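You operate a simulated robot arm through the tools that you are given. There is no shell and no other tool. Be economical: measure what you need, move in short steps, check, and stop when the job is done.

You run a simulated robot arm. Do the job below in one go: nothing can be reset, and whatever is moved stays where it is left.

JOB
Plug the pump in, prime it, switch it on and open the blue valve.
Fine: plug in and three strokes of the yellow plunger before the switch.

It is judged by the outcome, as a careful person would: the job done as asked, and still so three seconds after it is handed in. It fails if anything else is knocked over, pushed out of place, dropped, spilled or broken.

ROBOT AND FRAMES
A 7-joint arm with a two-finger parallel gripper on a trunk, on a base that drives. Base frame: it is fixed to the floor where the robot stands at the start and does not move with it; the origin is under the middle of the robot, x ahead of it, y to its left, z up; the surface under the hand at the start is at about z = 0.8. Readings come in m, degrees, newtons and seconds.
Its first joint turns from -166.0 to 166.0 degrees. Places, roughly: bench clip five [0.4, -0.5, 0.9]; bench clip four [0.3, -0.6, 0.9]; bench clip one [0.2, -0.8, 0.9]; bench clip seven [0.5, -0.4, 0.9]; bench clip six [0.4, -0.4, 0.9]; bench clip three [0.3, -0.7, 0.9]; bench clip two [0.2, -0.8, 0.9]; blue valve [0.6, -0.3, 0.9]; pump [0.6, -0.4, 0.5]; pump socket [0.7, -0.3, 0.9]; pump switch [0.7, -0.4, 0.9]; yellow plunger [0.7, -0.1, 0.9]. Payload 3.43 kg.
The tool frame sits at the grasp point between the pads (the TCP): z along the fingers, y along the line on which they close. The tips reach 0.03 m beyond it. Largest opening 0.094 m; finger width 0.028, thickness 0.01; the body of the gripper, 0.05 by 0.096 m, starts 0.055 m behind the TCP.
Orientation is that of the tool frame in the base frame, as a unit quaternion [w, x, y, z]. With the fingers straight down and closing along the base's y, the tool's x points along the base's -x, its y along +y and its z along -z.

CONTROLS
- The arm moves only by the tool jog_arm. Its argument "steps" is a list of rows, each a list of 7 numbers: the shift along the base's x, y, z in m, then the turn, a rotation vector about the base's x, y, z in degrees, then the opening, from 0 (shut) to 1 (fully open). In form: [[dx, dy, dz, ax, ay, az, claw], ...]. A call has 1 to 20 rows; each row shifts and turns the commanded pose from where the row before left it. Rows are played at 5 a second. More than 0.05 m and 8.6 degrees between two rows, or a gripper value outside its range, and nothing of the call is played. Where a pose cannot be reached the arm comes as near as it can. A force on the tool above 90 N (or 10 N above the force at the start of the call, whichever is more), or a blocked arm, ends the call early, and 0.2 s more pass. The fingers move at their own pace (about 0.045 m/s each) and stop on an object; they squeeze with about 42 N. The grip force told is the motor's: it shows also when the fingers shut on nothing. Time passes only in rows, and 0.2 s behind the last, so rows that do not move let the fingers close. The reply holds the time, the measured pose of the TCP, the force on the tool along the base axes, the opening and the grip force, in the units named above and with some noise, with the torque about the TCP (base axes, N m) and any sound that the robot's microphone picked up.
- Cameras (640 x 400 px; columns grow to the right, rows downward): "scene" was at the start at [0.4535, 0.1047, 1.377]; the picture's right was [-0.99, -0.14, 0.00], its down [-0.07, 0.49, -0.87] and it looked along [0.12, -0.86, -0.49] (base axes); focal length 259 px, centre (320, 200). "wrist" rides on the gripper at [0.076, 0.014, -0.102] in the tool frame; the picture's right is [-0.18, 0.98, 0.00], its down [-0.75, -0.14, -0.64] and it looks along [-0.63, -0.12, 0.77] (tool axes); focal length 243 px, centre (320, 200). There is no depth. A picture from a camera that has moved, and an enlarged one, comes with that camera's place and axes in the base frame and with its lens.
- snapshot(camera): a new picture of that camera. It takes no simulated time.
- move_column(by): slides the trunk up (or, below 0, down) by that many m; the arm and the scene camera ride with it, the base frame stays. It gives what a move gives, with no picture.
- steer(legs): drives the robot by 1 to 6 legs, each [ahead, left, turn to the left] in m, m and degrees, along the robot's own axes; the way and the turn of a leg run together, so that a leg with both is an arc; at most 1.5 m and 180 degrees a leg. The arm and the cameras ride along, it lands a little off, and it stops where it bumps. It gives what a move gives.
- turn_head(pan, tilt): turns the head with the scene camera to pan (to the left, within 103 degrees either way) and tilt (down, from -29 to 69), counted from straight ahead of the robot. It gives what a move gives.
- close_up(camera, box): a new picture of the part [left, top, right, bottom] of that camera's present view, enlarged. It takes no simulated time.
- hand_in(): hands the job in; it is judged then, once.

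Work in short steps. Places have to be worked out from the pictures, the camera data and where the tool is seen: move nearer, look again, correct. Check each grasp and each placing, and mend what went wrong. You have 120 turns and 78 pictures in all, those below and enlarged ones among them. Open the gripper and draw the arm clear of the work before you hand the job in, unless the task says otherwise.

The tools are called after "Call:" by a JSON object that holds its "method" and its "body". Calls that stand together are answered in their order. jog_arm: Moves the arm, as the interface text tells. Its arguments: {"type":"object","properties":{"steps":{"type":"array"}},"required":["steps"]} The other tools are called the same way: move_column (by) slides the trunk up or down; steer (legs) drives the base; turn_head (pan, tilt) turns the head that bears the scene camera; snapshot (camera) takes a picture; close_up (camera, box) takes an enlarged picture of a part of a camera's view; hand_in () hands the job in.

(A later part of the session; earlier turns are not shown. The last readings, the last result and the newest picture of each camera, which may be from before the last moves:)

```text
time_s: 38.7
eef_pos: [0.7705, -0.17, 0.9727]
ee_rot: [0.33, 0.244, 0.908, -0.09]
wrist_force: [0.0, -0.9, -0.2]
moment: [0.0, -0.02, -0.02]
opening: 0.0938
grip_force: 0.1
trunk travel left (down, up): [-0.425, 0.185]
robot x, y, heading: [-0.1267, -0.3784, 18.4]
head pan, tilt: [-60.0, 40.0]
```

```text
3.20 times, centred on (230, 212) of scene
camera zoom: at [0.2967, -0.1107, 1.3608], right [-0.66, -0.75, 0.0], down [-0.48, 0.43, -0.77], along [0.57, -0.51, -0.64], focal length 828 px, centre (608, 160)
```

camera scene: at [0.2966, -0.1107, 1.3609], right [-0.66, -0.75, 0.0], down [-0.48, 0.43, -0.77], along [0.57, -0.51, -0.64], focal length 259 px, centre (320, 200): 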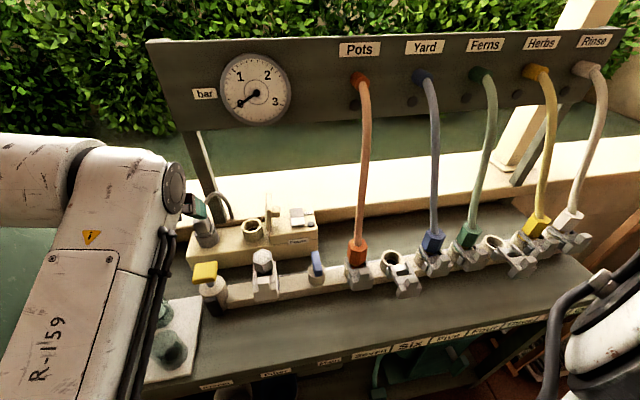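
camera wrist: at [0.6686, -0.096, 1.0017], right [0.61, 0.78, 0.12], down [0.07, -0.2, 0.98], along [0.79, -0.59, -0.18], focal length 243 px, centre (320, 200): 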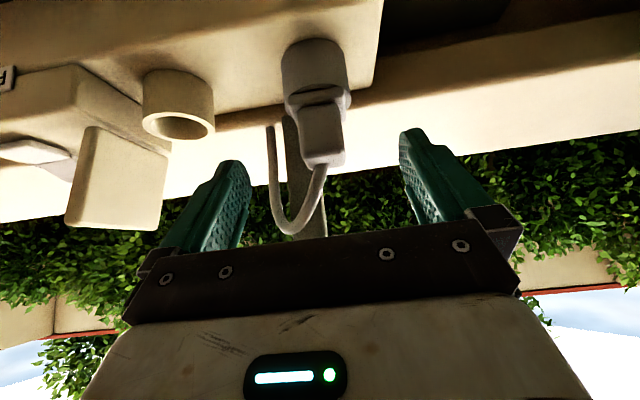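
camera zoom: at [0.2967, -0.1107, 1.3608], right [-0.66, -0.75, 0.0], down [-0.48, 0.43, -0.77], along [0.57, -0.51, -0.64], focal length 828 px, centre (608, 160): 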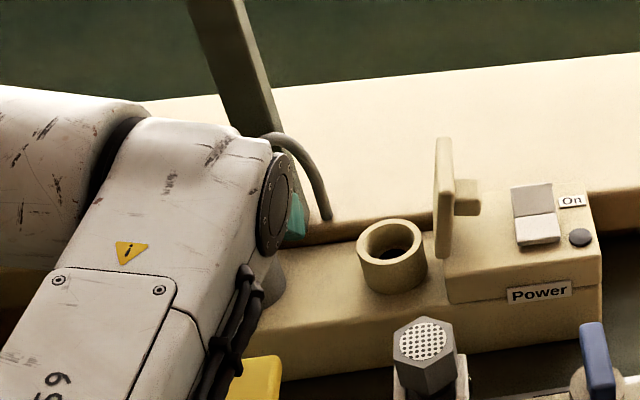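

The fingers straddle the plug. I'll advance the rest and close.

Call:
{"method": "jog_arm", "body": {"steps": [[0.0103, -0.0058, -0.0149, 0, 0, 0, 1], [0.0103, -0.0058, -0.0149, 0, 0, 0, 1], [0.0103, -0.0058, -0.0149, 0, 0, 0, 1], [0, 0, 0, 0, 0, 0, 1]]}}

Call:
{"method": "snapshot", "body": {"camera": "wrist"}}

```text
time_s: 39.7
eef_pos: [0.7999, -0.1879, 0.9295]
ee_rot: [0.329, 0.245, 0.907, -0.091]
wrist_force: [-0.5, -0.1, 0.2]
moment: [0.0, -0.01, 0.03]
opening: 0.0938
grip_force: 0.1
trunk travel left (down, up): [-0.425, 0.185]
robot x, y, heading: [-0.1265, -0.3773, 18.2]
head pan, tilt: [-60.0, 40.0]
```

```text
39 pictures are left
camera wrist: at [0.6994, -0.1129, 0.9575], right [0.61, 0.78, 0.12], down [0.07, -0.2, 0.98], along [0.79, -0.59, -0.18], focal length 243 px, centre (320, 200)
```

wrist: 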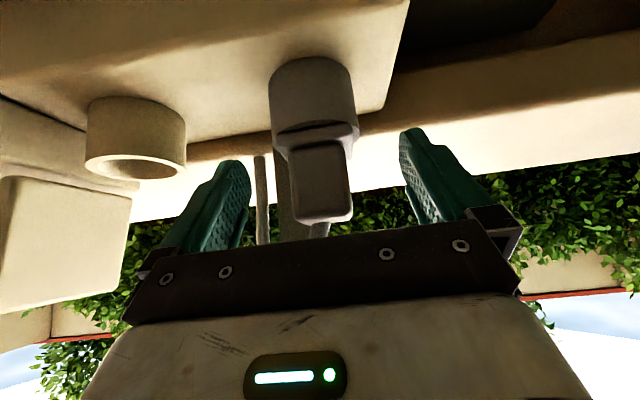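

The plug body sits right at the TCP, so I'll close now.

Call:
{"method": "jog_arm", "body": {"steps": [[0, 0, 0, 0, 0, 0, 0.6], [0, 0, 0, 0, 0, 0, 0.4], [0, 0, 0, 0, 0, 0, 0], [0, 0, 0, 0, 0, 0, 0], [0, 0, 0, 0, 0, 0, 0], [0, 0, 0, 0, 0, 0, 0], [0, 0, 0, 0, 0, 0, 0]]}}

Call:
{"method": "snapshot", "body": {"camera": "wrist"}}

```text
time_s: 41.3
eef_pos: [0.7989, -0.186, 0.9282]
ee_rot: [0.33, 0.243, 0.908, -0.089]
wrist_force: [7.7, 3.4, -1.1]
moment: [0.28, -0.3, -0.02]
opening: 0.0529
grip_force: 44.6
trunk travel left (down, up): [-0.425, 0.185]
robot x, y, heading: [-0.1258, -0.3773, 18.3]
head pan, tilt: [-60.0, 40.0]
```

```text
38 pictures are left
camera wrist: at [0.6996, -0.1123, 0.9577], right [0.61, 0.78, 0.12], down [0.07, -0.2, 0.98], along [0.79, -0.59, -0.18], focal length 243 px, centre (320, 200)
```

wrist: 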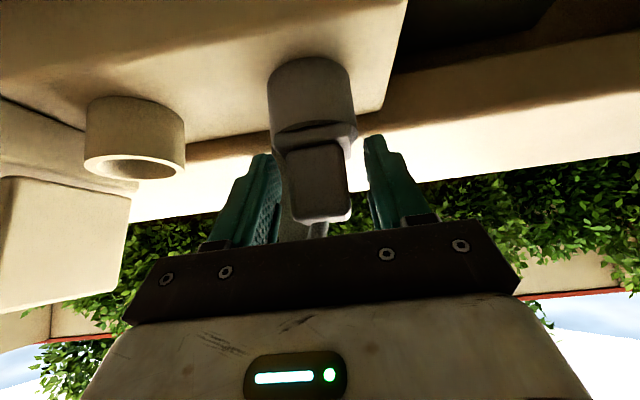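

The opening stopped at 0.053, so the tips have caught the holder cylinder. I'll open, rise 16 mm and close again.

Call:
{"method": "jog_arm", "body": {"steps": [[0, 0, 0, 0, 0, 0, 0.8], [0, 0, 0, 0, 0, 0, 0.8], [0.003, -0.002, 0.008, 0, 0, 0, 0.8], [0.003, -0.002, 0.008, 0, 0, 0, 0.8], [0, 0, 0, 0, 0, 0, 0.5], [0, 0, 0, 0, 0, 0, 0], [0, 0, 0, 0, 0, 0, 0], [0, 0, 0, 0, 0, 0, 0], [0, 0, 0, 0, 0, 0, 0], [0, 0, 0, 0, 0, 0, 0], [0, 0, 0, 0, 0, 0, 0]]}}

Call:
{"method": "snapshot", "body": {"camera": "wrist"}}

```text
time_s: 43.7
eef_pos: [0.8068, -0.1903, 0.9448]
ee_rot: [0.329, 0.245, 0.908, -0.091]
wrist_force: [1.5, -0.4, 0.1]
moment: [-0.03, 0.02, 0.0]
opening: 0.0332
grip_force: 41.6
trunk travel left (down, up): [-0.425, 0.185]
robot x, y, heading: [-0.122, -0.3788, 18.3]
head pan, tilt: [-60.0, 40.0]
```

```text
37 pictures are left
camera wrist: at [0.7061, -0.1167, 0.9738], right [0.62, 0.78, 0.12], down [0.07, -0.2, 0.98], along [0.79, -0.59, -0.18], focal length 243 px, centre (320, 200)
```

wrist: 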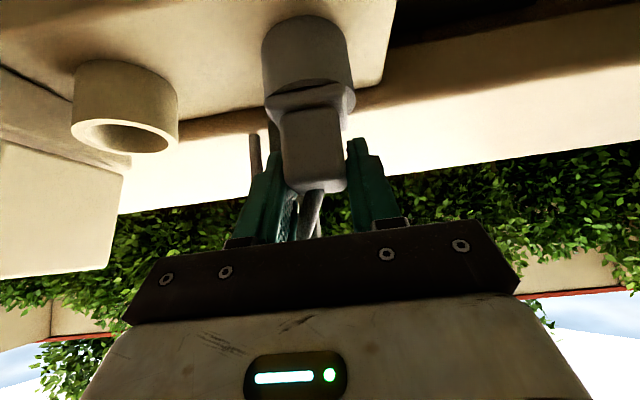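

The fingers now hold the plug body at 0.033. I'll pull straight up.

Call:
{"method": "jog_arm", "body": {"steps": [[0, 0, 0.01, 0, 0, 0, 0], [0, 0, 0.01, 0, 0, 0, 0], [0, 0, 0.015, 0, 0, 0, 0], [0, 0, 0.015, 0, 0, 0, 0], [0, 0, 0.015, 0, 0, 0, 0]]}}

Call:
{"method": "snapshot", "body": {"camera": "wrist"}}

Call:
{"method": "snapshot", "body": {"camera": "scene"}}

```text
time_s: 44.9
eef_pos: [0.8047, -0.1915, 1.0084]
ee_rot: [0.329, 0.244, 0.908, -0.091]
wrist_force: [0.2, 0.2, -1.1]
moment: [0.01, 0.02, -0.03]
opening: 0.0333
grip_force: 42.5
trunk travel left (down, up): [-0.425, 0.185]
robot x, y, heading: [-0.1228, -0.379, 18.4]
head pan, tilt: [-60.0, 40.0]
```

```text
36 pictures are left
camera wrist: at [0.7047, -0.1158, 1.0381], right [0.62, 0.78, 0.11], down [0.07, -0.2, 0.98], along [0.78, -0.59, -0.18], focal length 243 px, centre (320, 200)
```

wrist: 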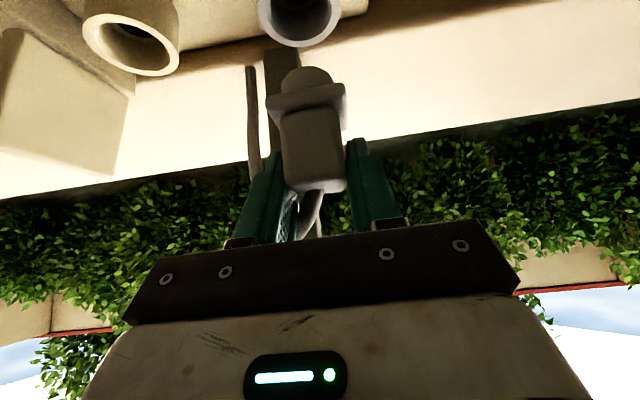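

```text
35 pictures are left
camera scene: at [0.2967, -0.1107, 1.3607], right [-0.66, -0.75, 0.0], down [-0.48, 0.43, -0.77], along [0.57, -0.51, -0.64], focal length 259 px, centre (320, 200)
```

scene: 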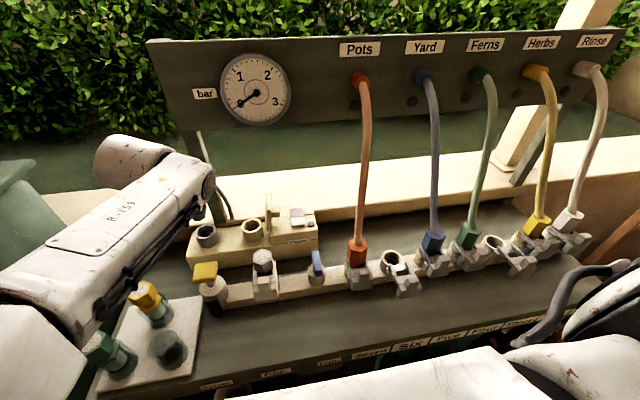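

The plug is out, with a round pin below a square flange. I'll carry it level above the socket and check clearance to the open lid.

Call:
{"method": "jog_arm", "body": {"steps": [[-0.0179, -0.0326, 0.003, 0, 0, 0, 0], [-0.0179, -0.0326, 0.003, 0, 0, 0, 0], [-0.0179, -0.0326, 0.003, 0, 0, 0, 0], [0, 0, 0, 0, 0, 0, 0]]}}

Call:
{"method": "snapshot", "body": {"camera": "wrist"}}

Call:
{"method": "snapshot", "body": {"camera": "scene"}}

```text
time_s: 45.9
eef_pos: [0.7533, -0.2881, 1.0169]
ee_rot: [0.329, 0.244, 0.908, -0.09]
wrist_force: [-0.7, 0.8, -1.6]
moment: [0.0, 0.0, -0.02]
opening: 0.0333
grip_force: 42.3
trunk travel left (down, up): [-0.425, 0.185]
robot x, y, heading: [-0.1237, -0.3753, 18.4]
head pan, tilt: [-60.0, 40.0]
```

```text
34 pictures are left
camera wrist: at [0.6524, -0.214, 1.0467], right [0.61, 0.78, 0.12], down [0.07, -0.2, 0.98], along [0.79, -0.59, -0.18], focal length 243 px, centre (320, 200)
```

wrist: 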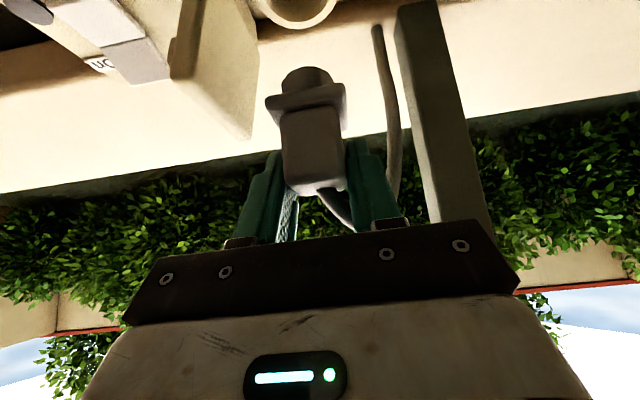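

```text
33 pictures are left
camera scene: at [0.2966, -0.1107, 1.3608], right [-0.66, -0.75, 0.0], down [-0.48, 0.43, -0.77], along [0.57, -0.51, -0.64], focal length 259 px, centre (320, 200)
```

scene: 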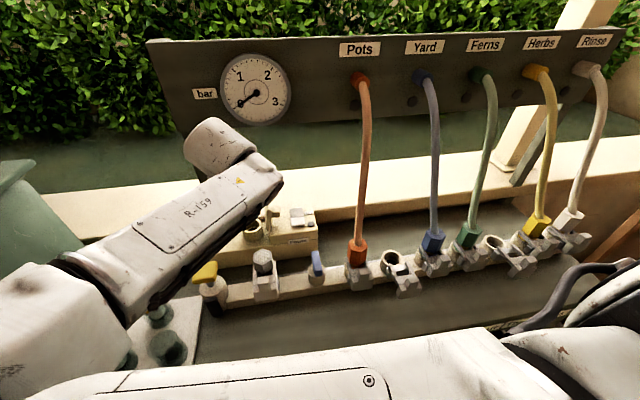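

The plug is over the socket, and elbow geometry says the forearm is well above the bench items. I'll yaw 6° for lid clearance and lower part way.

Call:
{"method": "jog_arm", "body": {"steps": [[-0.0015, 0, -0.01, 0, 0, -6, 0], [0, 0, -0.012, 0, 0, 0, 0], [0, 0, -0.012, 0, 0, 0, 0], [0, 0, 0, 0, 0, 0, 0]]}}

Call:
{"method": "snapshot", "body": {"camera": "wrist"}}

Call:
{"method": "close_up", "body": {"camera": "scene", "box": [170, 150, 330, 250]}}

```text
time_s: 46.9
eef_pos: [0.7498, -0.2854, 0.9833]
ee_rot: [0.324, 0.291, 0.894, -0.107]
wrist_force: [-0.8, -0.3, -1.0]
moment: [-0.03, 0.0, 0.0]
opening: 0.033
grip_force: 42.3
trunk travel left (down, up): [-0.425, 0.185]
robot x, y, heading: [-0.1226, -0.3802, 18.6]
head pan, tilt: [-60.0, 40.0]
```

```text
32 pictures are left
camera wrist: at [0.657, -0.2022, 1.013], right [0.69, 0.71, 0.12], down [0.05, -0.21, 0.98], along [0.72, -0.67, -0.18], focal length 243 px, centre (320, 200)
```

wrist: 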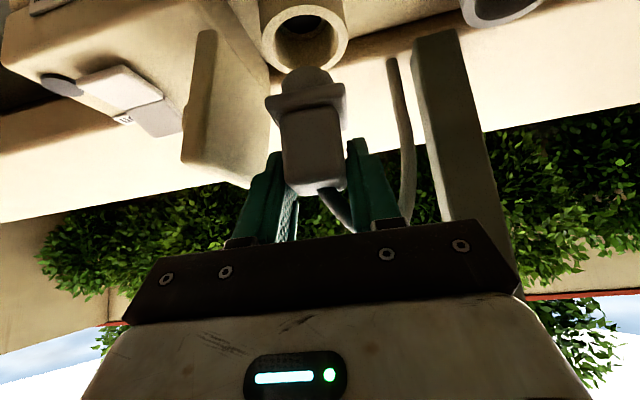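

```text
4.00 times, centred on (250, 200) of scene
camera zoom: at [0.2967, -0.1106, 1.3608], right [-0.66, -0.75, 0.0], down [-0.48, 0.43, -0.77], along [0.57, -0.51, -0.64], focal length 1035 px, centre (600, 200)
```

zoom: 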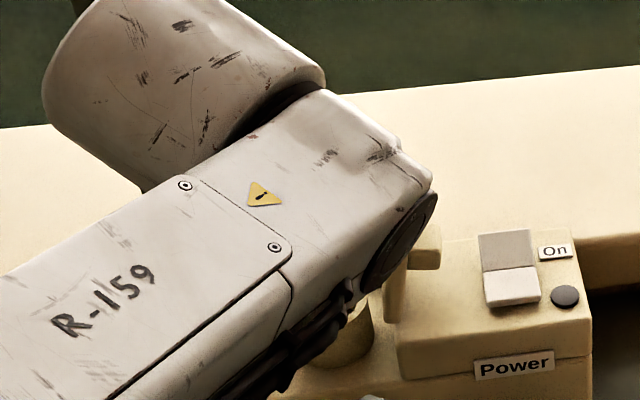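

I'll enlarge to measure pin-to-hole alignment before the final insertion.

Call:
{"method": "close_up", "body": {"camera": "wrist", "box": [230, 0, 390, 100]}}

```text
4.00 times, centred on (310, 50) of wrist
camera zoom: at [0.657, -0.2022, 1.013], right [0.69, 0.71, 0.12], down [0.05, -0.21, 0.98], along [0.72, -0.67, -0.18], focal length 970 px, centre (360, 800)
```

zoom: 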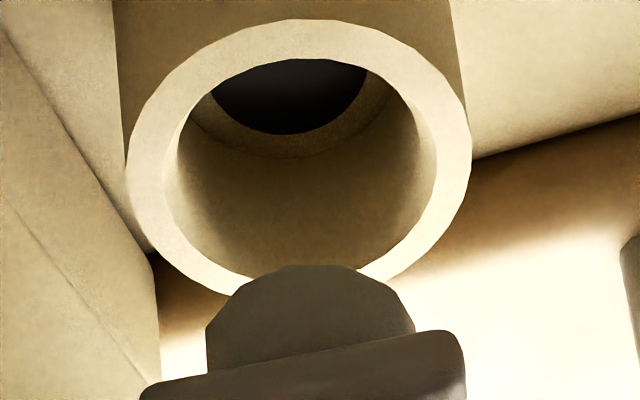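

Pin and hole align to about 1.5 mm, with several millimetres of clearance. I'll lower to the seated height.

Call:
{"method": "jog_arm", "body": {"steps": [[0.0007, 0.001, -0.01, 0, 0, 0, 0], [0, 0, -0.01, 0, 0, 0, 0], [0, 0, -0.008, 0, 0, 0, 0], [0, 0, -0.006, 0, 0, 0, 0], [0, 0, -0.004, 0, 0, 0, 0], [0, 0, 0, 0, 0, 0, 0]]}}

Call:
{"method": "snapshot", "body": {"camera": "wrist"}}

```text
time_s: 48.3
eef_pos: [0.7493, -0.2877, 0.9466]
ee_rot: [0.324, 0.291, 0.894, -0.107]
wrist_force: [-0.2, -0.4, -0.5]
moment: [0.0, 0.0, -0.01]
opening: 0.0332
grip_force: 42.4
trunk travel left (down, up): [-0.425, 0.185]
robot x, y, heading: [-0.1218, -0.3769, 18.3]
head pan, tilt: [-60.0, 40.0]
```

```text
29 pictures are left
camera wrist: at [0.658, -0.2025, 0.9754], right [0.69, 0.71, 0.12], down [0.05, -0.21, 0.98], along [0.72, -0.67, -0.18], focal length 243 px, centre (320, 200)
```

wrist: 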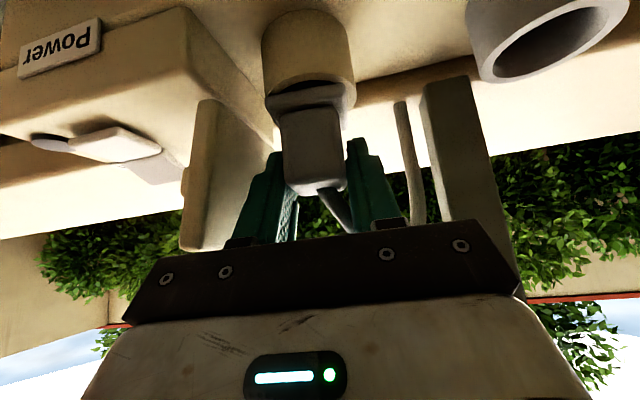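

It's nearly seated with no force yet. I'll press down in small steps until it bottoms.

Call:
{"method": "jog_arm", "body": {"steps": [[0, 0, -0.003, 0, 0, 0, 0], [0, 0, -0.003, 0, 0, 0, 0], [0, 0, -0.003, 0, 0, 0, 0], [0, 0, 0, 0, 0, 0, 0]]}}

Call:
{"method": "close_up", "body": {"camera": "wrist", "box": [210, 0, 402, 240]}}

```text
time_s: 49.3
eef_pos: [0.7515, -0.2882, 0.9421]
ee_rot: [0.328, 0.292, 0.892, -0.107]
wrist_force: [-4.1, 2.2, 39.4]
moment: [0.11, 0.27, -0.15]
opening: 0.0332
grip_force: 42.2
trunk travel left (down, up): [-0.425, 0.185]
robot x, y, heading: [-0.1247, -0.3776, 18.7]
head pan, tilt: [-60.0, 40.0]
```

```text
1.67 times, centred on (306, 120) of wrist
camera zoom: at [0.6589, -0.203, 0.9701], right [0.69, 0.71, 0.12], down [0.04, -0.21, 0.98], along [0.72, -0.67, -0.17], focal length 404 px, centre (343, 333)
```

zoom: 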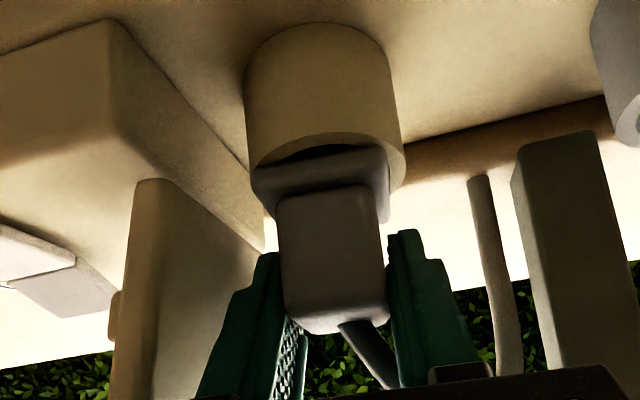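

The plug bottomed out with 39 N, looking seated just as it did in the holder. I'll release with a small opening and back out along the tool axis.

Call:
{"method": "jog_arm", "body": {"steps": [[0, 0, 0.003, 0, 0, 0, 0.55], [0, 0, 0, 0, 0, 0, 0.55], [0, 0, 0, 0, 0, 0, 0.55], [-0.0104, 0.0076, 0.0153, 0, 0, 0, 0.55], [-0.0156, 0.0114, 0.023, 0, 0, 0, 0.55], [-0.0156, 0.0114, 0.023, 0, 0, 0, 0.55], [-0.0156, 0.0114, 0.023, 0, 0, 0, 0.55], [0, 0, 0, 0, 0, 0, 0.55]]}}

Call:
{"method": "snapshot", "body": {"camera": "wrist"}}

```text
time_s: 50.9
eef_pos: [0.7056, -0.2833, 0.9891]
ee_rot: [0.312, 0.298, 0.891, -0.138]
wrist_force: [47.0, 27.6, -18.2]
moment: [1.18, -1.3, 0.77]
opening: 0.0203
grip_force: 0.1
trunk travel left (down, up): [-0.425, 0.185]
robot x, y, heading: [-0.1216, -0.3786, 18.9]
head pan, tilt: [-60.0, 40.0]
stopped in row 7: the force on the tool passed its limit at 99 N (the readings are from after the stop); the commanded pose is now the measured one
```

```text
27 pictures are left
camera wrist: at [0.6179, -0.1943, 1.017], right [0.72, 0.69, 0.06], down [0.08, -0.17, 0.98], along [0.69, -0.71, -0.18], focal length 243 px, centre (320, 200)
```

wrist: 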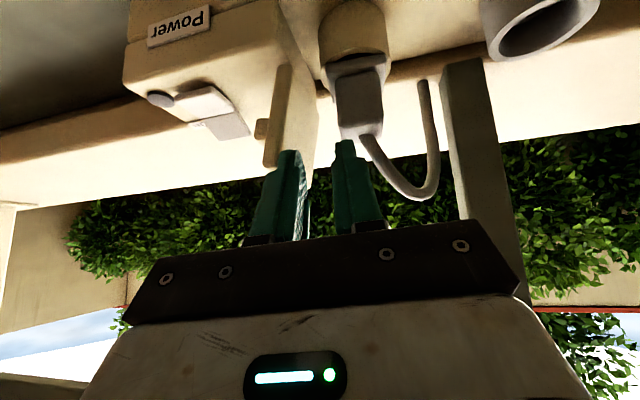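

The retreat was stopped by a 99 N force and the fingers are squeezed together. I'll look before moving again.

Call:
{"method": "snapshot", "body": {"camera": "scene"}}

Call:
{"method": "close_up", "body": {"camera": "wrist", "box": [200, 20, 456, 260]}}

```text
26 pictures are left
camera scene: at [0.2973, -0.1038, 1.3603], right [-0.66, -0.75, 0.0], down [-0.49, 0.42, -0.77], along [0.58, -0.5, -0.64], focal length 259 px, centre (320, 200)
```

scene: 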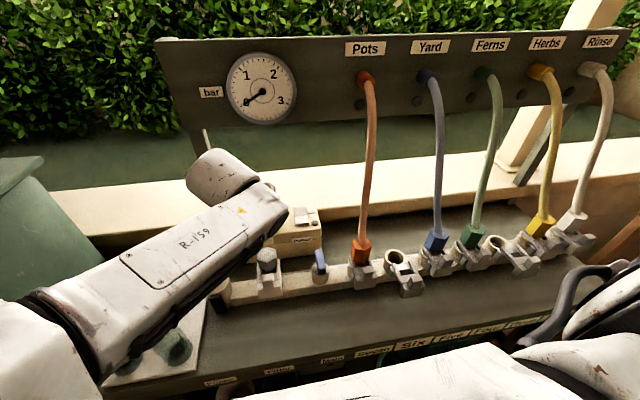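

```text
1.67 times, centred on (328, 140) of wrist
camera zoom: at [0.6179, -0.1943, 1.017], right [0.72, 0.69, 0.06], down [0.08, -0.17, 0.98], along [0.69, -0.71, -0.18], focal length 404 px, centre (307, 300)
```

zoom: 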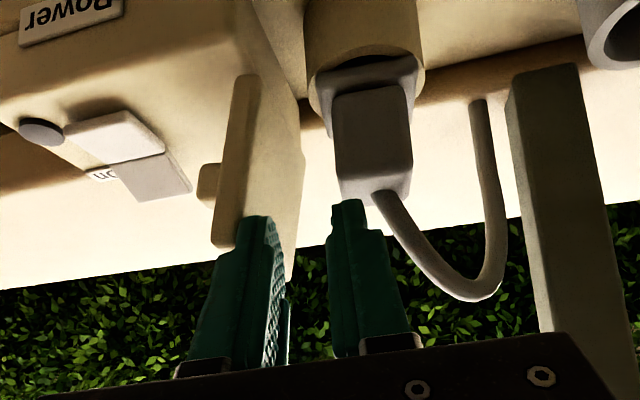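

The finger tip is rubbing the lid's edge. I'll keep the claw narrow and ease away in small steps: back, up and toward +u.

Call:
{"method": "jog_arm", "body": {"steps": [[0, 0, 0, 0, 0, 0, 0.2], [-0.003, 0.006, 0.006, 0, 0, 0, 0.2], [-0.003, 0.006, 0.006, 0, 0, 0, 0.2], [0, 0, 0, 0, 0, 0, 0.2]]}}

Call:
{"method": "snapshot", "body": {"camera": "wrist"}}

```text
time_s: 51.9
eef_pos: [0.6978, -0.2929, 0.9906]
ee_rot: [0.304, 0.303, 0.889, -0.157]
wrist_force: [41.8, 59.7, -22.1]
moment: [2.17, -1.29, 0.6]
opening: 0.0
grip_force: 0.1
trunk travel left (down, up): [-0.425, 0.185]
robot x, y, heading: [-0.1223, -0.3776, 19.0]
head pan, tilt: [-60.0, 40.0]
```

```text
24 pictures are left
camera wrist: at [0.6134, -0.2013, 1.018], right [0.74, 0.67, 0.02], down [0.1, -0.14, 0.98], along [0.67, -0.73, -0.17], focal length 243 px, centre (320, 200)
```

wrist: 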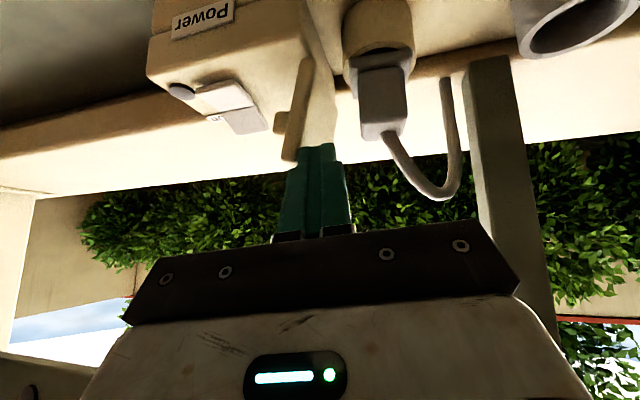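

The wrist is loaded sideways and the head camera has shifted slightly. That suggests the upper arm is pressing against my own head boom on the pull-in, so the hand deflects into the lid. I'll free it with the base instead: a little along +u, then back from the bench.

Call:
{"method": "steer", "body": {"legs": [[0.0226, 0.0197, 0], [-0.0656, 0.0755, 0]]}}

Call:
{"method": "snapshot", "body": {"camera": "wrist"}}

Call:
{"method": "snapshot", "body": {"camera": "scene"}}

```text
time_s: 53.4
eef_pos: [0.619, -0.233, 0.995]
ee_rot: [0.306, 0.312, 0.883, -0.169]
wrist_force: [0.4, -0.4, -0.6]
moment: [-0.02, -0.01, 0.03]
opening: 0.0189
grip_force: 0.0
trunk travel left (down, up): [-0.425, 0.185]
robot x, y, heading: [-0.1951, -0.3011, 18.6]
head pan, tilt: [-60.0, 40.0]
```

```text
23 pictures are left
camera wrist: at [0.536, -0.1386, 1.0215], right [0.76, 0.65, 0.01], down [0.09, -0.13, 0.99], along [0.65, -0.75, -0.16], focal length 243 px, centre (320, 200)
```

wrist: 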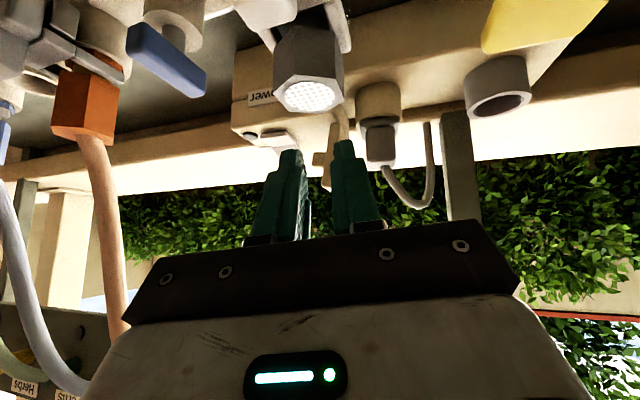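

```text
22 pictures are left
camera scene: at [0.2253, -0.0329, 1.3607], right [-0.66, -0.75, 0.0], down [-0.48, 0.42, -0.77], along [0.58, -0.51, -0.64], focal length 259 px, centre (320, 200)
```

scene: 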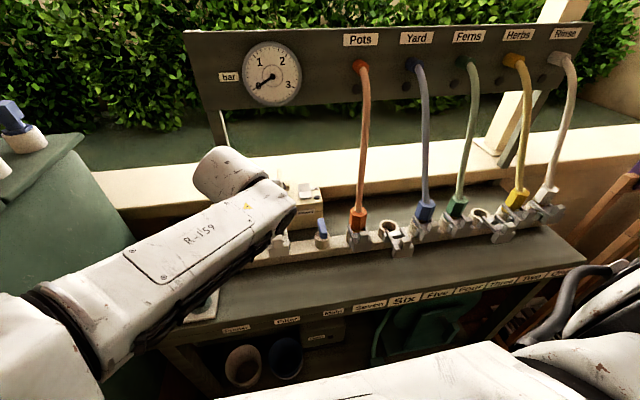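

It's free, and the plug is still seated in the socket. From my measurements the plunger top is at (0.677, -0.142, 0.919) and the rocker's "On" half at (0.700, -0.391, 0.910). I'll upright the tool while rising to above the plunger.

Call:
{"method": "jog_arm", "body": {"steps": [[0.0, 0.005, 0.025, 4.75, 4.93, 1.43, 0], [0.0097, 0.0152, 0.0208, 4.75, 4.93, 1.43, 0], [0.0097, 0.0152, 0.0208, 4.75, 4.93, 1.43, 0], [0.0127, 0.0182, 0.0208, 4.75, 4.93, 1.43, 0], [0.0127, 0.0182, 0.0208, 4.75, 4.93, 1.43, 0], [0.0127, 0.0192, 0.0188, 4.75, 4.93, 1.43, 0], [0, 0, 0, 0, 0, 0, 0]]}}

Call:
{"method": "snapshot", "body": {"camera": "scene"}}

```text
time_s: 55.0
eef_pos: [0.677, -0.1434, 1.1242]
ee_rot: [-0.002, 0.26, 0.966, 0.001]
wrist_force: [0.0, -0.7, 0.9]
moment: [0.02, -0.02, -0.02]
opening: 0.0001
grip_force: 32.6
trunk travel left (down, up): [-0.425, 0.185]
robot x, y, heading: [-0.1942, -0.2998, 18.5]
head pan, tilt: [-60.0, 40.0]
```

```text
21 pictures are left
camera scene: at [0.2252, -0.0328, 1.3608], right [-0.66, -0.75, 0.0], down [-0.48, 0.42, -0.77], along [0.58, -0.51, -0.64], focal length 259 px, centre (320, 200)
```

scene: 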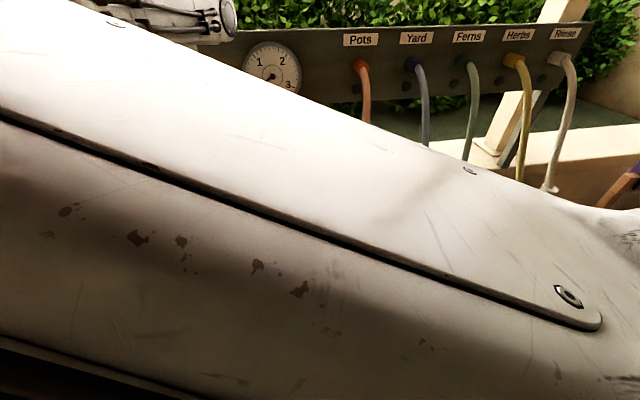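

The pose is exact, but the upper arm is close to the head, so I'll turn the head away. Then I'll descend to just above the plunger and check with the wrist camera.

Call:
{"method": "jog_arm", "body": {"steps": [[0, 0, -0.03, 0, 0, 0, 0], [0, 0, -0.03, 0, 0, 0, 0], [0, 0, -0.03, 0, 0, 0, 0], [0, 0, -0.03, 0, 0, 0, 0], [0, 0, 0, 0, 0, 0, 0]]}}

Call:
{"method": "snapshot", "body": {"camera": "wrist"}}

Call:
{"method": "snapshot", "body": {"camera": "scene"}}

```text
time_s: 56.2
eef_pos: [0.6739, -0.1448, 0.9998]
ee_rot: [-0.001, 0.258, 0.966, 0.0]
wrist_force: [0.0, -0.1, 0.7]
moment: [-0.02, 0.02, -0.04]
opening: 0.0001
grip_force: 33.2
trunk travel left (down, up): [-0.425, 0.185]
robot x, y, heading: [-0.1943, -0.3039, 18.7]
head pan, tilt: [-60.0, 40.0]
```

```text
20 pictures are left
camera wrist: at [0.6149, -0.0946, 1.102], right [0.65, 0.76, 0.0], down [0.58, -0.5, 0.64], along [0.49, -0.42, -0.77], focal length 243 px, centre (320, 200)
```

wrist: 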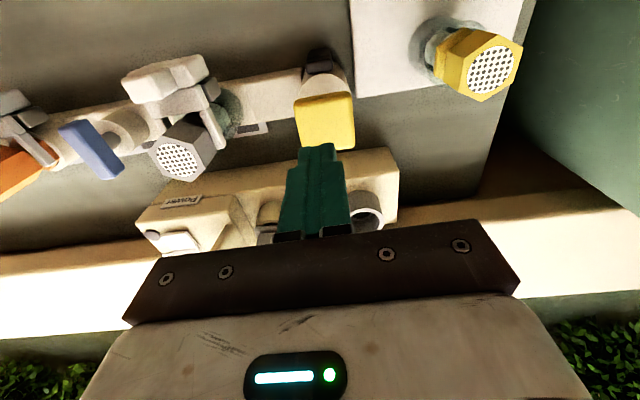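

```text
19 pictures are left
camera scene: at [0.2252, -0.0328, 1.3607], right [-0.66, -0.75, 0.0], down [-0.48, 0.42, -0.77], along [0.58, -0.51, -0.64], focal length 259 px, centre (320, 200)
```

scene: 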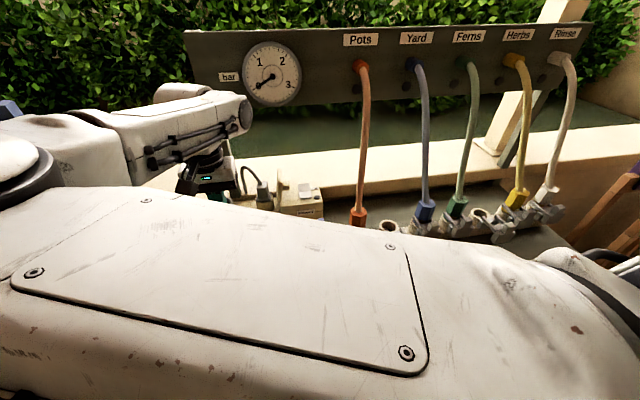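

The finger tip is over the yellow cap, centred within a few millimetres. I'll press down slowly on the first stroke to feel the travel.

Call:
{"method": "jog_arm", "body": {"steps": [[0.001, 0.003, -0.02, 0, 0, 0, 0], [0, 0, -0.02, 0, 0, 0, 0], [0, 0, -0.01, 0, 0, 0, 0], [0, 0, -0.006, 0, 0, 0, 0], [0, 0, -0.006, 0, 0, 0, 0], [0, 0, -0.006, 0, 0, 0, 0]]}}

Call:
{"method": "snapshot", "body": {"camera": "wrist"}}

```text
time_s: 57.6
eef_pos: [0.6763, -0.1382, 0.9351]
ee_rot: [-0.001, 0.259, 0.966, 0.001]
wrist_force: [2.8, 0.2, 5.4]
moment: [-0.03, -0.06, 0.06]
opening: 0.0001
grip_force: 33.3
trunk travel left (down, up): [-0.425, 0.185]
robot x, y, heading: [-0.1927, -0.3006, 18.7]
head pan, tilt: [-60.0, 40.0]
```

```text
18 pictures are left
camera wrist: at [0.6171, -0.0894, 1.0368], right [0.65, 0.76, 0.0], down [0.58, -0.5, 0.64], along [0.49, -0.42, -0.77], focal length 243 px, centre (320, 200)
```

wrist: 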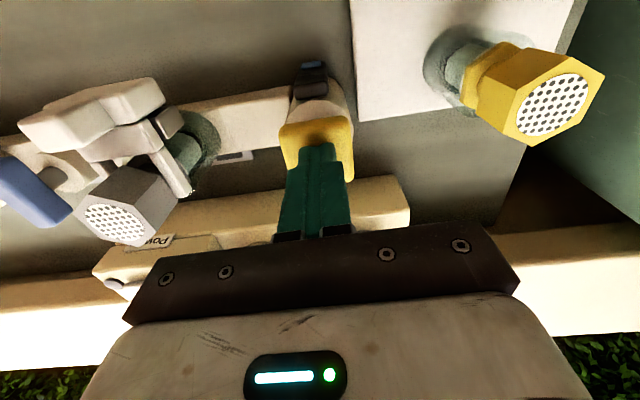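

I've contacted the cap and feel a light spring of 5 N. I'll keep pressing in small steps.

Call:
{"method": "jog_arm", "body": {"steps": [[0, 0, -0.006, 0, 0, 0, 0], [0, 0, -0.006, 0, 0, 0, 0], [0, 0, -0.006, 0, 0, 0, 0], [0, 0, 0, 0, 0, 0, 0]]}}

```text
time_s: 58.5
eef_pos: [0.6795, -0.1393, 0.9292]
ee_rot: [0.009, 0.26, 0.966, 0.005]
wrist_force: [-11.5, 0.5, 28.7]
moment: [0.23, 0.5, 0.03]
opening: 0.0
grip_force: 33.1
trunk travel left (down, up): [-0.425, 0.185]
robot x, y, heading: [-0.1956, -0.3002, 18.8]
head pan, tilt: [-60.0, 40.0]
stopped in row 4: the force on the tool passed its limit at 92 N (the readings are from after the stop); the commanded pose is now the measured one
```

It bottoms at TCP z of about 0.929. I'll rise and check whether the plunger springs back.

Call:
{"method": "jog_arm", "body": {"steps": [[-0.002, -0.001, 0.012, 0, 0, 0, 0], [0, 0, 0.012, 0, 0, 0, 0], [0, 0, 0.016, 0, 0, 0, 0], [0, 0, 0, 0, 0, 0, 0]]}}

Call:
{"method": "snapshot", "body": {"camera": "wrist"}}

```text
time_s: 59.5
eef_pos: [0.6768, -0.1398, 0.9628]
ee_rot: [0.003, 0.259, 0.966, 0.002]
wrist_force: [0.0, 0.1, -0.1]
moment: [0.03, -0.03, -0.04]
opening: 0.0001
grip_force: 32.7
trunk travel left (down, up): [-0.425, 0.185]
robot x, y, heading: [-0.1948, -0.3044, 18.5]
head pan, tilt: [-60.0, 40.0]
```

```text
17 pictures are left
camera wrist: at [0.6172, -0.0906, 1.065], right [0.65, 0.76, 0.01], down [0.58, -0.5, 0.64], along [0.49, -0.42, -0.76], focal length 243 px, centre (320, 200)
```

wrist: 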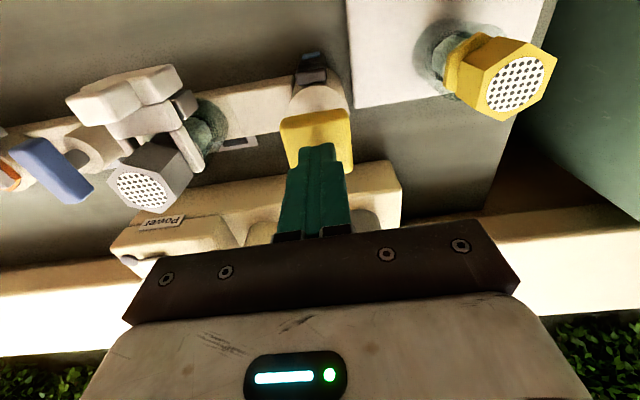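

The plunger sprang back to its top height of about 0.919. I'll do the second and third full strokes.

Call:
{"method": "jog_arm", "body": {"steps": [[0, 0, -0.014, 0, 0, 0, 0], [0, 0, -0.012, 0, 0, 0, 0], [0, 0, -0.008, 0, 0, 0, 0], [0, 0, -0.006, 0, 0, 0, 0], [0, 0, 0, 0, 0, 0, 0]]}}

Call:
{"method": "jog_arm", "body": {"steps": [[0, 0, 0.014, 0, 0, 0, 0], [0, 0, 0.013, 0, 0, 0, 0], [0, 0, 0.013, 0, 0, 0, 0], [0, 0, 0, 0, 0, 0, 0]]}}

```text
time_s: 60.7
eef_pos: [0.6774, -0.1403, 0.9278]
ee_rot: [0.007, 0.258, 0.966, 0.005]
wrist_force: [-13.2, 4.3, 55.3]
moment: [0.41, 0.89, -0.02]
opening: 0.0
grip_force: 33.1
trunk travel left (down, up): [-0.425, 0.185]
robot x, y, heading: [-0.1932, -0.3044, 18.8]
head pan, tilt: [-60.0, 40.0]
```

```text
time_s: 61.7
eef_pos: [0.6759, -0.1403, 0.9605]
ee_rot: [0.003, 0.26, 0.966, 0.002]
wrist_force: [0.9, 0.0, 0.6]
moment: [0.02, -0.02, 0.02]
opening: 0.0
grip_force: 32.9
trunk travel left (down, up): [-0.425, 0.185]
robot x, y, heading: [-0.1992, -0.303, 18.9]
head pan, tilt: [-60.0, 40.0]
```

The second stroke bottomed at 55 N. Now the third, followed by a rise well clear.

Call:
{"method": "jog_arm", "body": {"steps": [[0, 0, -0.014, 0, 0, 0, 0], [0, 0, -0.012, 0, 0, 0, 0], [0, 0, -0.008, 0, 0, 0, 0], [0, 0, -0.006, 0, 0, 0, 0], [0, 0, 0, 0, 0, 0, 0]]}}

Call:
{"method": "jog_arm", "body": {"steps": [[0, 0, 0.014, 0, 0, 0, 0], [0, 0, 0.013, 0, 0, 0, 0], [0, 0, 0.02, 0, 0, 0, 0], [0, 0, 0.03, 0, 0, 0, 0], [0, 0, 0.03, 0, 0, 0, 0], [0, 0, 0, 0, 0, 0, 0]]}}

Call:
{"method": "snapshot", "body": {"camera": "wrist"}}

```text
time_s: 62.9
eef_pos: [0.6762, -0.1396, 0.9271]
ee_rot: [0.006, 0.259, 0.966, 0.003]
wrist_force: [-21.0, -0.1, 60.4]
moment: [0.29, 1.11, 0.05]
opening: 0.0001
grip_force: 33.1
trunk travel left (down, up): [-0.425, 0.185]
robot x, y, heading: [-0.1938, -0.3061, 18.6]
head pan, tilt: [-60.0, 40.0]
```

```text
time_s: 64.3
eef_pos: [0.6765, -0.1421, 1.0308]
ee_rot: [0.003, 0.26, 0.966, 0.003]
wrist_force: [-1.2, 0.4, 0.0]
moment: [0.0, 0.03, 0.0]
opening: 0.0
grip_force: 33.2
trunk travel left (down, up): [-0.425, 0.185]
robot x, y, heading: [-0.1927, -0.3026, 18.7]
head pan, tilt: [-60.0, 40.0]
```

```text
16 pictures are left
camera wrist: at [0.6158, -0.0922, 1.1336], right [0.65, 0.76, 0.01], down [0.58, -0.5, 0.64], along [0.49, -0.42, -0.76], focal length 243 px, centre (320, 200)
```

wrist: 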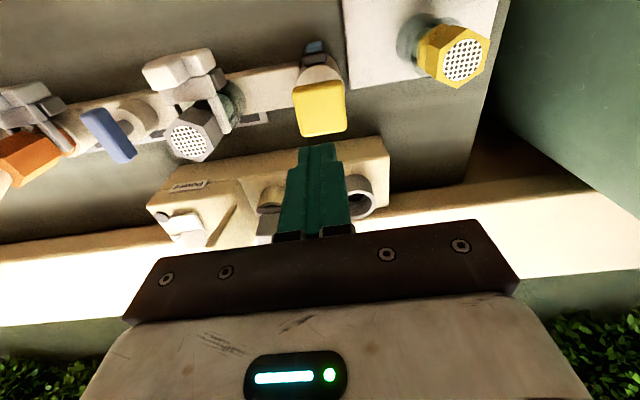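

The third stroke is done, and the indicator beside the plunger has turned blue. I'll cross at safe height to above the rocker's "On" half.

Call:
{"method": "jog_arm", "body": {"steps": [[0, 0, 0.04, 0, 0, 0, 0], [0.0043, -0.0417, 0, 0, 0, 0, 0], [0.0043, -0.0417, 0, 0, 0, 0, 0], [0.0043, -0.0417, 0, 0, 0, 0, 0], [0.0043, -0.0417, 0, 0, 0, 0, 0], [0.0043, -0.0417, 0, 0, 0, 0, 0], [0.0043, -0.0417, 0, 0, 0, 0, 0], [0, 0, 0, 0, 0, 0, 0]]}}

Call:
{"method": "snapshot", "body": {"camera": "wrist"}}

```text
time_s: 66.0
eef_pos: [0.7098, -0.2785, 1.0716]
ee_rot: [-0.014, 0.249, 0.968, 0.001]
wrist_force: [-158.4, 12.5, 44.5]
moment: [-2.8, -16.6, -5.5]
opening: 0.0003
grip_force: 32.5
trunk travel left (down, up): [-0.425, 0.185]
robot x, y, heading: [-0.169, -0.2568, 24.5]
head pan, tilt: [-60.0, 40.0]
stopped in row 8: the force on the tool passed its limit at 144 N (the readings are from after the stop); the commanded pose is now the measured one
```

```text
15 pictures are left
camera wrist: at [0.6532, -0.2309, 1.1758], right [0.64, 0.77, -0.01], down [0.61, -0.49, 0.62], along [0.48, -0.4, -0.78], focal length 243 px, centre (320, 200)
```

wrist: 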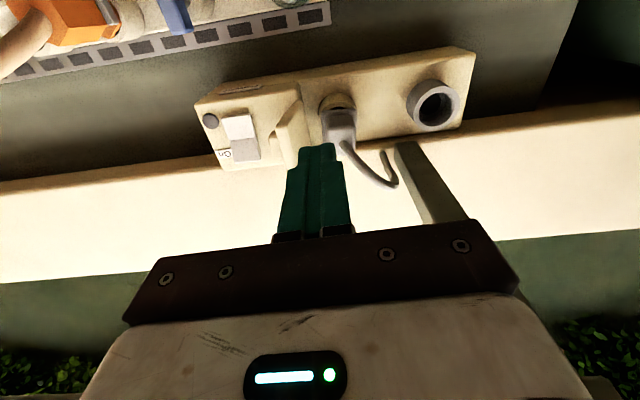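

The hand body hit the gauge panel, which overhangs here. I'll back straight out toward the robot at once; the switch will need the tilted tool.

Call:
{"method": "jog_arm", "body": {"steps": [[-0.02, 0.012, 0, 0, 0, 0, 0], [-0.025, 0.014, 0, 0, 0, 0, 0], [-0.03, 0.017, 0, 0, 0, 0, 0], [-0.03, 0.017, 0, 0, 0, 0, 0], [0, 0, 0, 0, 0, 0, 0]]}}

Call:
{"method": "snapshot", "body": {"camera": "scene"}}

```text
time_s: 67.2
eef_pos: [0.6139, -0.2485, 1.0619]
ee_rot: [-0.009, 0.246, 0.969, 0.003]
wrist_force: [0.3, 0.4, -0.3]
moment: [0.03, 0.0, 0.01]
opening: 0.0001
grip_force: 33.8
trunk travel left (down, up): [-0.425, 0.185]
robot x, y, heading: [-0.1758, -0.27, 22.5]
head pan, tilt: [-60.0, 40.0]
```

```text
14 pictures are left
camera scene: at [0.2249, 0.0258, 1.3608], right [-0.61, -0.79, 0.0], down [-0.51, 0.39, -0.77], along [0.61, -0.47, -0.64], focal length 259 px, centre (320, 200)
```

scene: 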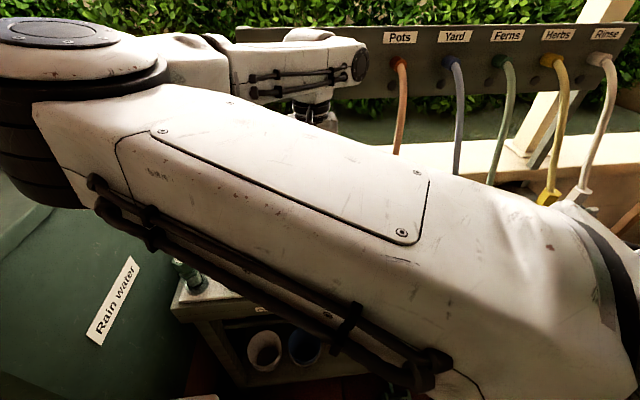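

The hand is free. I'll drive straight back from the bench and turn 12° right, then re-approach with the tilted tool; this also lets me see the tank top.

Call:
{"method": "steer", "body": {"legs": [[-0.231, 0.0957, 0], [0, 0, -12]]}}

Call:
{"method": "turn_head", "body": {"pan": -35, "tilt": 30}}

Call:
{"method": "snapshot", "body": {"camera": "scene"}}

```text
time_s: 69.8
eef_pos: [0.3576, -0.4092, 1.0611]
ee_rot: [-0.01, 0.337, 0.941, 0.004]
wrist_force: [1.0, 0.1, -0.6]
moment: [0.02, 0.02, 0.0]
opening: 0.0
grip_force: 33.1
trunk travel left (down, up): [-0.425, 0.185]
robot x, y, heading: [-0.4222, -0.2851, 11.5]
head pan, tilt: [-60.0, 40.0]
```

```text
time_s: 70.7
eef_pos: [0.357, -0.4098, 1.0628]
ee_rot: [-0.01, 0.337, 0.941, 0.003]
wrist_force: [-0.5, 0.6, 0.0]
moment: [0.01, 0.0, 0.02]
opening: 0.0
grip_force: 33.1
trunk travel left (down, up): [-0.425, 0.185]
robot x, y, heading: [-0.4223, -0.2813, 11.6]
head pan, tilt: [-35.0, 30.0]
```

```text
13 pictures are left
camera scene: at [0.054, -0.0384, 1.3761], right [-0.4, -0.92, 0.0], down [-0.46, 0.2, -0.87], along [0.79, -0.34, -0.5], focal length 259 px, centre (320, 200)
```

scene: 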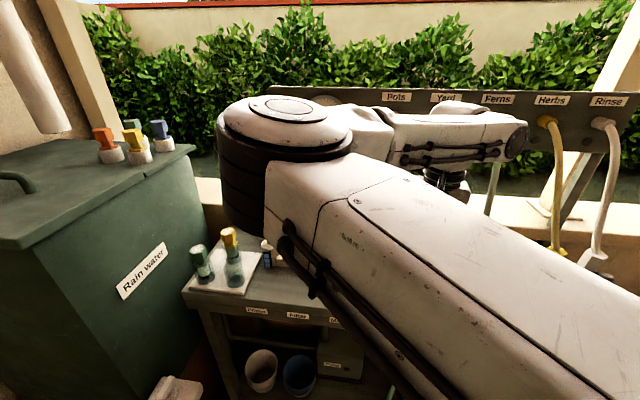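

Everything on the tank and bench is in place. In free space I'll extend the arm and tilt the tool 40° for pressing the switch.

Call:
{"method": "jog_arm", "body": {"steps": [[0.024, 0.0366, 0, 0, 0, 4.7, 0], [0.024, 0.0366, 0, 0, 0, 4.7, 0], [0.024, 0.0366, 0, 0, 0, 0, 0], [0.024, 0.0366, 0, 0, 0, 0, 0], [0.024, 0.0366, 0, 0, 0, 0, 0], [0, 0, 0, -4, -6.93, 0, 0], [0, 0, 0, -4, -6.93, 0, 0], [0, 0, 0, -4, -6.93, 0, 0], [0, 0, 0, -4, -6.93, 0, 0], [0, 0, 0, -4, -6.93, 0, 0], [0, 0, 0, 0, 0, 0, 0]]}}

```text
time_s: 73.1
eef_pos: [0.4772, -0.2301, 1.0616]
ee_rot: [0.321, 0.245, 0.911, -0.087]
wrist_force: [-1.3, -0.4, -0.4]
moment: [0.0, -0.01, -0.04]
opening: 0.0003
grip_force: 33.6
trunk travel left (down, up): [-0.425, 0.185]
robot x, y, heading: [-0.422, -0.2825, 11.7]
head pan, tilt: [-35.0, 30.0]
```

The pose was reached. Now I'll drive in so the tip arrives short of the switch.

Call:
{"method": "steer", "body": {"legs": [[0.1348, -0.1576, 0]]}}

Call:
{"method": "snapshot", "body": {"camera": "wrist"}}

```text
time_s: 74.7
eef_pos: [0.6393, -0.3455, 1.0621]
ee_rot: [0.321, 0.241, 0.912, -0.086]
wrist_force: [-0.4, 0.5, -0.2]
moment: [0.0, 0.02, -0.02]
opening: 0.0
grip_force: 32.8
trunk travel left (down, up): [-0.425, 0.185]
robot x, y, heading: [-0.2567, -0.4054, 12.3]
head pan, tilt: [-35.0, 30.0]
```

```text
12 pictures are left
camera wrist: at [0.5381, -0.2727, 1.0933], right [0.61, 0.78, 0.11], down [0.09, -0.21, 0.97], along [0.79, -0.58, -0.2], focal length 243 px, centre (320, 200)
```

wrist: 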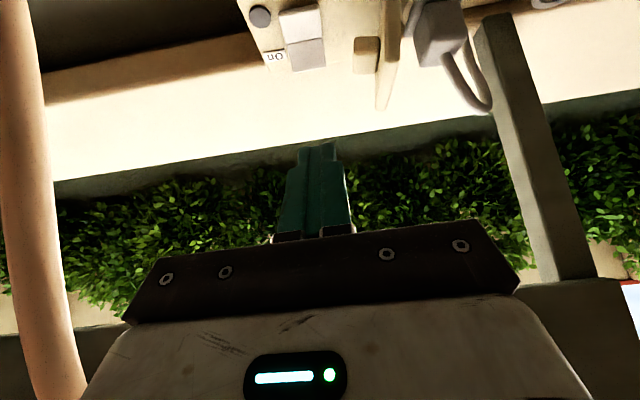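

The "On" half appears exactly where predicted, at (0.703, -0.393). I'll move to just above it.

Call:
{"method": "jog_arm", "body": {"steps": [[0.0117, -0.0094, -0.0217, 0, 0, 0, 0], [0.0117, -0.0094, -0.0217, 0, 0, 0, 0], [0.0117, -0.0094, -0.0217, 0, 0, 0, 0], [0.0117, -0.0094, -0.0217, 0, 0, 0, 0], [0, 0, 0, 0, 0, 0, 0]]}}

Call:
{"method": "snapshot", "body": {"camera": "wrist"}}

```text
time_s: 75.9
eef_pos: [0.6859, -0.3847, 0.9747]
ee_rot: [0.321, 0.241, 0.912, -0.086]
wrist_force: [-0.1, 0.2, 0.8]
moment: [0.0, -0.03, 0.02]
opening: 0.0
grip_force: 32.4
trunk travel left (down, up): [-0.425, 0.185]
robot x, y, heading: [-0.2575, -0.4092, 12.2]
head pan, tilt: [-35.0, 30.0]
```

```text
11 pictures are left
camera wrist: at [0.5854, -0.3114, 1.006], right [0.61, 0.78, 0.11], down [0.09, -0.21, 0.97], along [0.79, -0.58, -0.2], focal length 243 px, centre (320, 200)
```

wrist: 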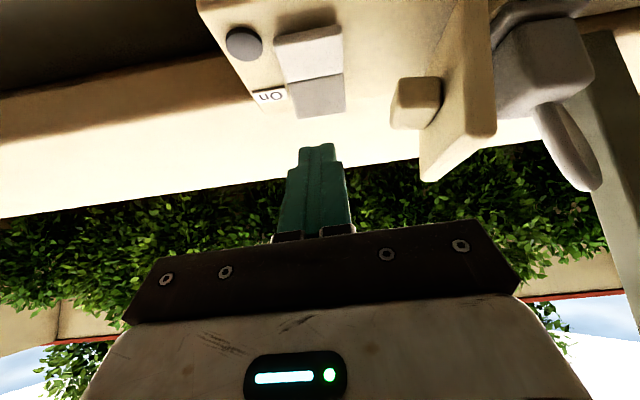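

The tip lines up with the "On" half to within about 5 mm. I'll nudge it and press down in small steps.

Call:
{"method": "jog_arm", "body": {"steps": [[0.002, 0.0035, -0.012, 0, 0, 0, 0], [0, 0, -0.01, 0, 0, 0, 0], [0, 0, -0.008, 0, 0, 0, 0], [0, 0, -0.006, 0, 0, 0, 0], [0, 0, -0.005, 0, 0, 0, 0], [0, 0, 0, 0, 0, 0, 0]]}}

Call:
{"method": "snapshot", "body": {"camera": "wrist"}}

```text
time_s: 77.3
eef_pos: [0.6888, -0.3803, 0.9397]
ee_rot: [0.326, 0.242, 0.91, -0.085]
wrist_force: [-10.4, 3.7, 42.2]
moment: [-0.04, 0.02, -0.43]
opening: 0.0
grip_force: 33.3
trunk travel left (down, up): [-0.425, 0.185]
robot x, y, heading: [-0.2609, -0.4083, 12.0]
head pan, tilt: [-35.0, 30.0]
```

```text
10 pictures are left
camera wrist: at [0.5885, -0.3073, 0.9712], right [0.61, 0.78, 0.12], down [0.08, -0.21, 0.97], along [0.79, -0.59, -0.19], focal length 243 px, centre (320, 200)
```

wrist: 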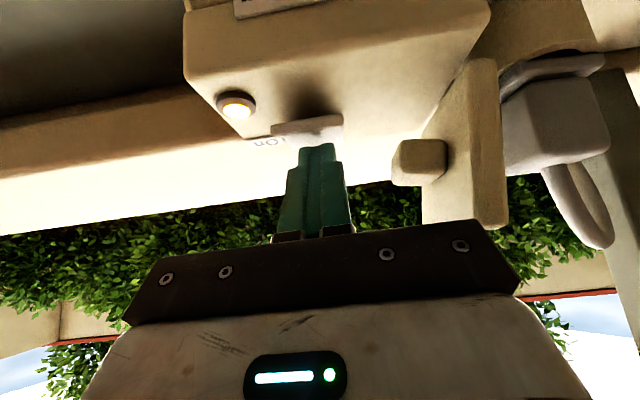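

The lamp is lit, so the pump is on. I'll lift off the way I came and back the base 0.1 m from the bench, ready to upright the tool for the valve. From three views I put the valve handle at (0.557, -0.337, 0.892).

Call:
{"method": "jog_arm", "body": {"steps": [[0, 0, 0.015, 0, 0, 0, 0], [0, 0, 0.02, 0, 0, 0, 0], [-0.0117, 0.0094, 0.0217, 0, 0, 0, 0], [-0.0117, 0.0094, 0.0217, 0, 0, 0, 0], [-0.0117, 0.0094, 0.0217, 0, 0, 0, 0], [-0.0117, 0.0094, 0.0217, 0, 0, 0, 0]]}}

Call:
{"method": "steer", "body": {"legs": [[-0.0743, 0.0669, 0]]}}

```text
time_s: 78.9
eef_pos: [0.6378, -0.3773, 1.0537]
ee_rot: [0.316, 0.266, 0.905, -0.103]
wrist_force: [-0.2, -0.2, -0.9]
moment: [-0.01, -0.01, 0.0]
opening: 0.0001
grip_force: 32.9
trunk travel left (down, up): [-0.425, 0.185]
robot x, y, heading: [-0.2548, -0.4002, 11.7]
head pan, tilt: [-35.0, 30.0]
stopped in row 6: the arm was blocked; the commanded pose is now the measured one
```

```text
time_s: 80.0
eef_pos: [0.5526, -0.33, 1.0532]
ee_rot: [0.317, 0.265, 0.905, -0.102]
wrist_force: [0.7, -0.1, -1.3]
moment: [0.0, 0.03, -0.02]
opening: 0.0
grip_force: 33.1
trunk travel left (down, up): [-0.425, 0.185]
robot x, y, heading: [-0.3413, -0.3609, 12.2]
head pan, tilt: [-35.0, 30.0]
```

The last row touched the head boom, but everything is fine and clear now. I'll upright the tool here above the valve, with the claw partly open, and look.

Call:
{"method": "jog_arm", "body": {"steps": [[0, 0, 0, 4.22, 6.54, 0.5, 0.3], [0, 0, 0, 4.22, 6.54, 0.5, 0.6], [0, 0, 0, 4.22, 6.54, 0.5, 0.6], [0, 0, 0, 4.22, 6.54, 0.5, 0.6], [0, 0, 0, 4.22, 6.54, 0.5, 0.6], [0.0, 0, 0, 0, 0, 0, 0.6]]}}

Call:
{"method": "snapshot", "body": {"camera": "wrist"}}

```text
time_s: 81.4
eef_pos: [0.5522, -0.3285, 1.0548]
ee_rot: [-0.001, 0.258, 0.966, 0.0]
wrist_force: [-0.4, 0.0, 0.7]
moment: [0.02, 0.0, 0.0]
opening: 0.0565
grip_force: 0.2
trunk travel left (down, up): [-0.425, 0.185]
robot x, y, heading: [-0.3444, -0.355, 11.7]
head pan, tilt: [-35.0, 30.0]
```

```text
9 pictures are left
camera wrist: at [0.4931, -0.2786, 1.1559], right [0.65, 0.76, 0.0], down [0.58, -0.5, 0.64], along [0.49, -0.42, -0.77], focal length 243 px, centre (320, 200)
```

wrist: 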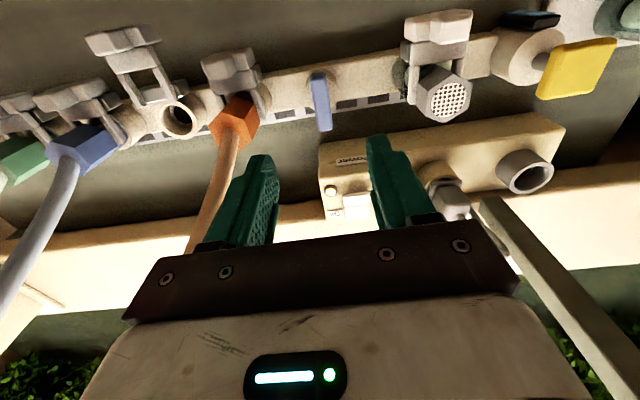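

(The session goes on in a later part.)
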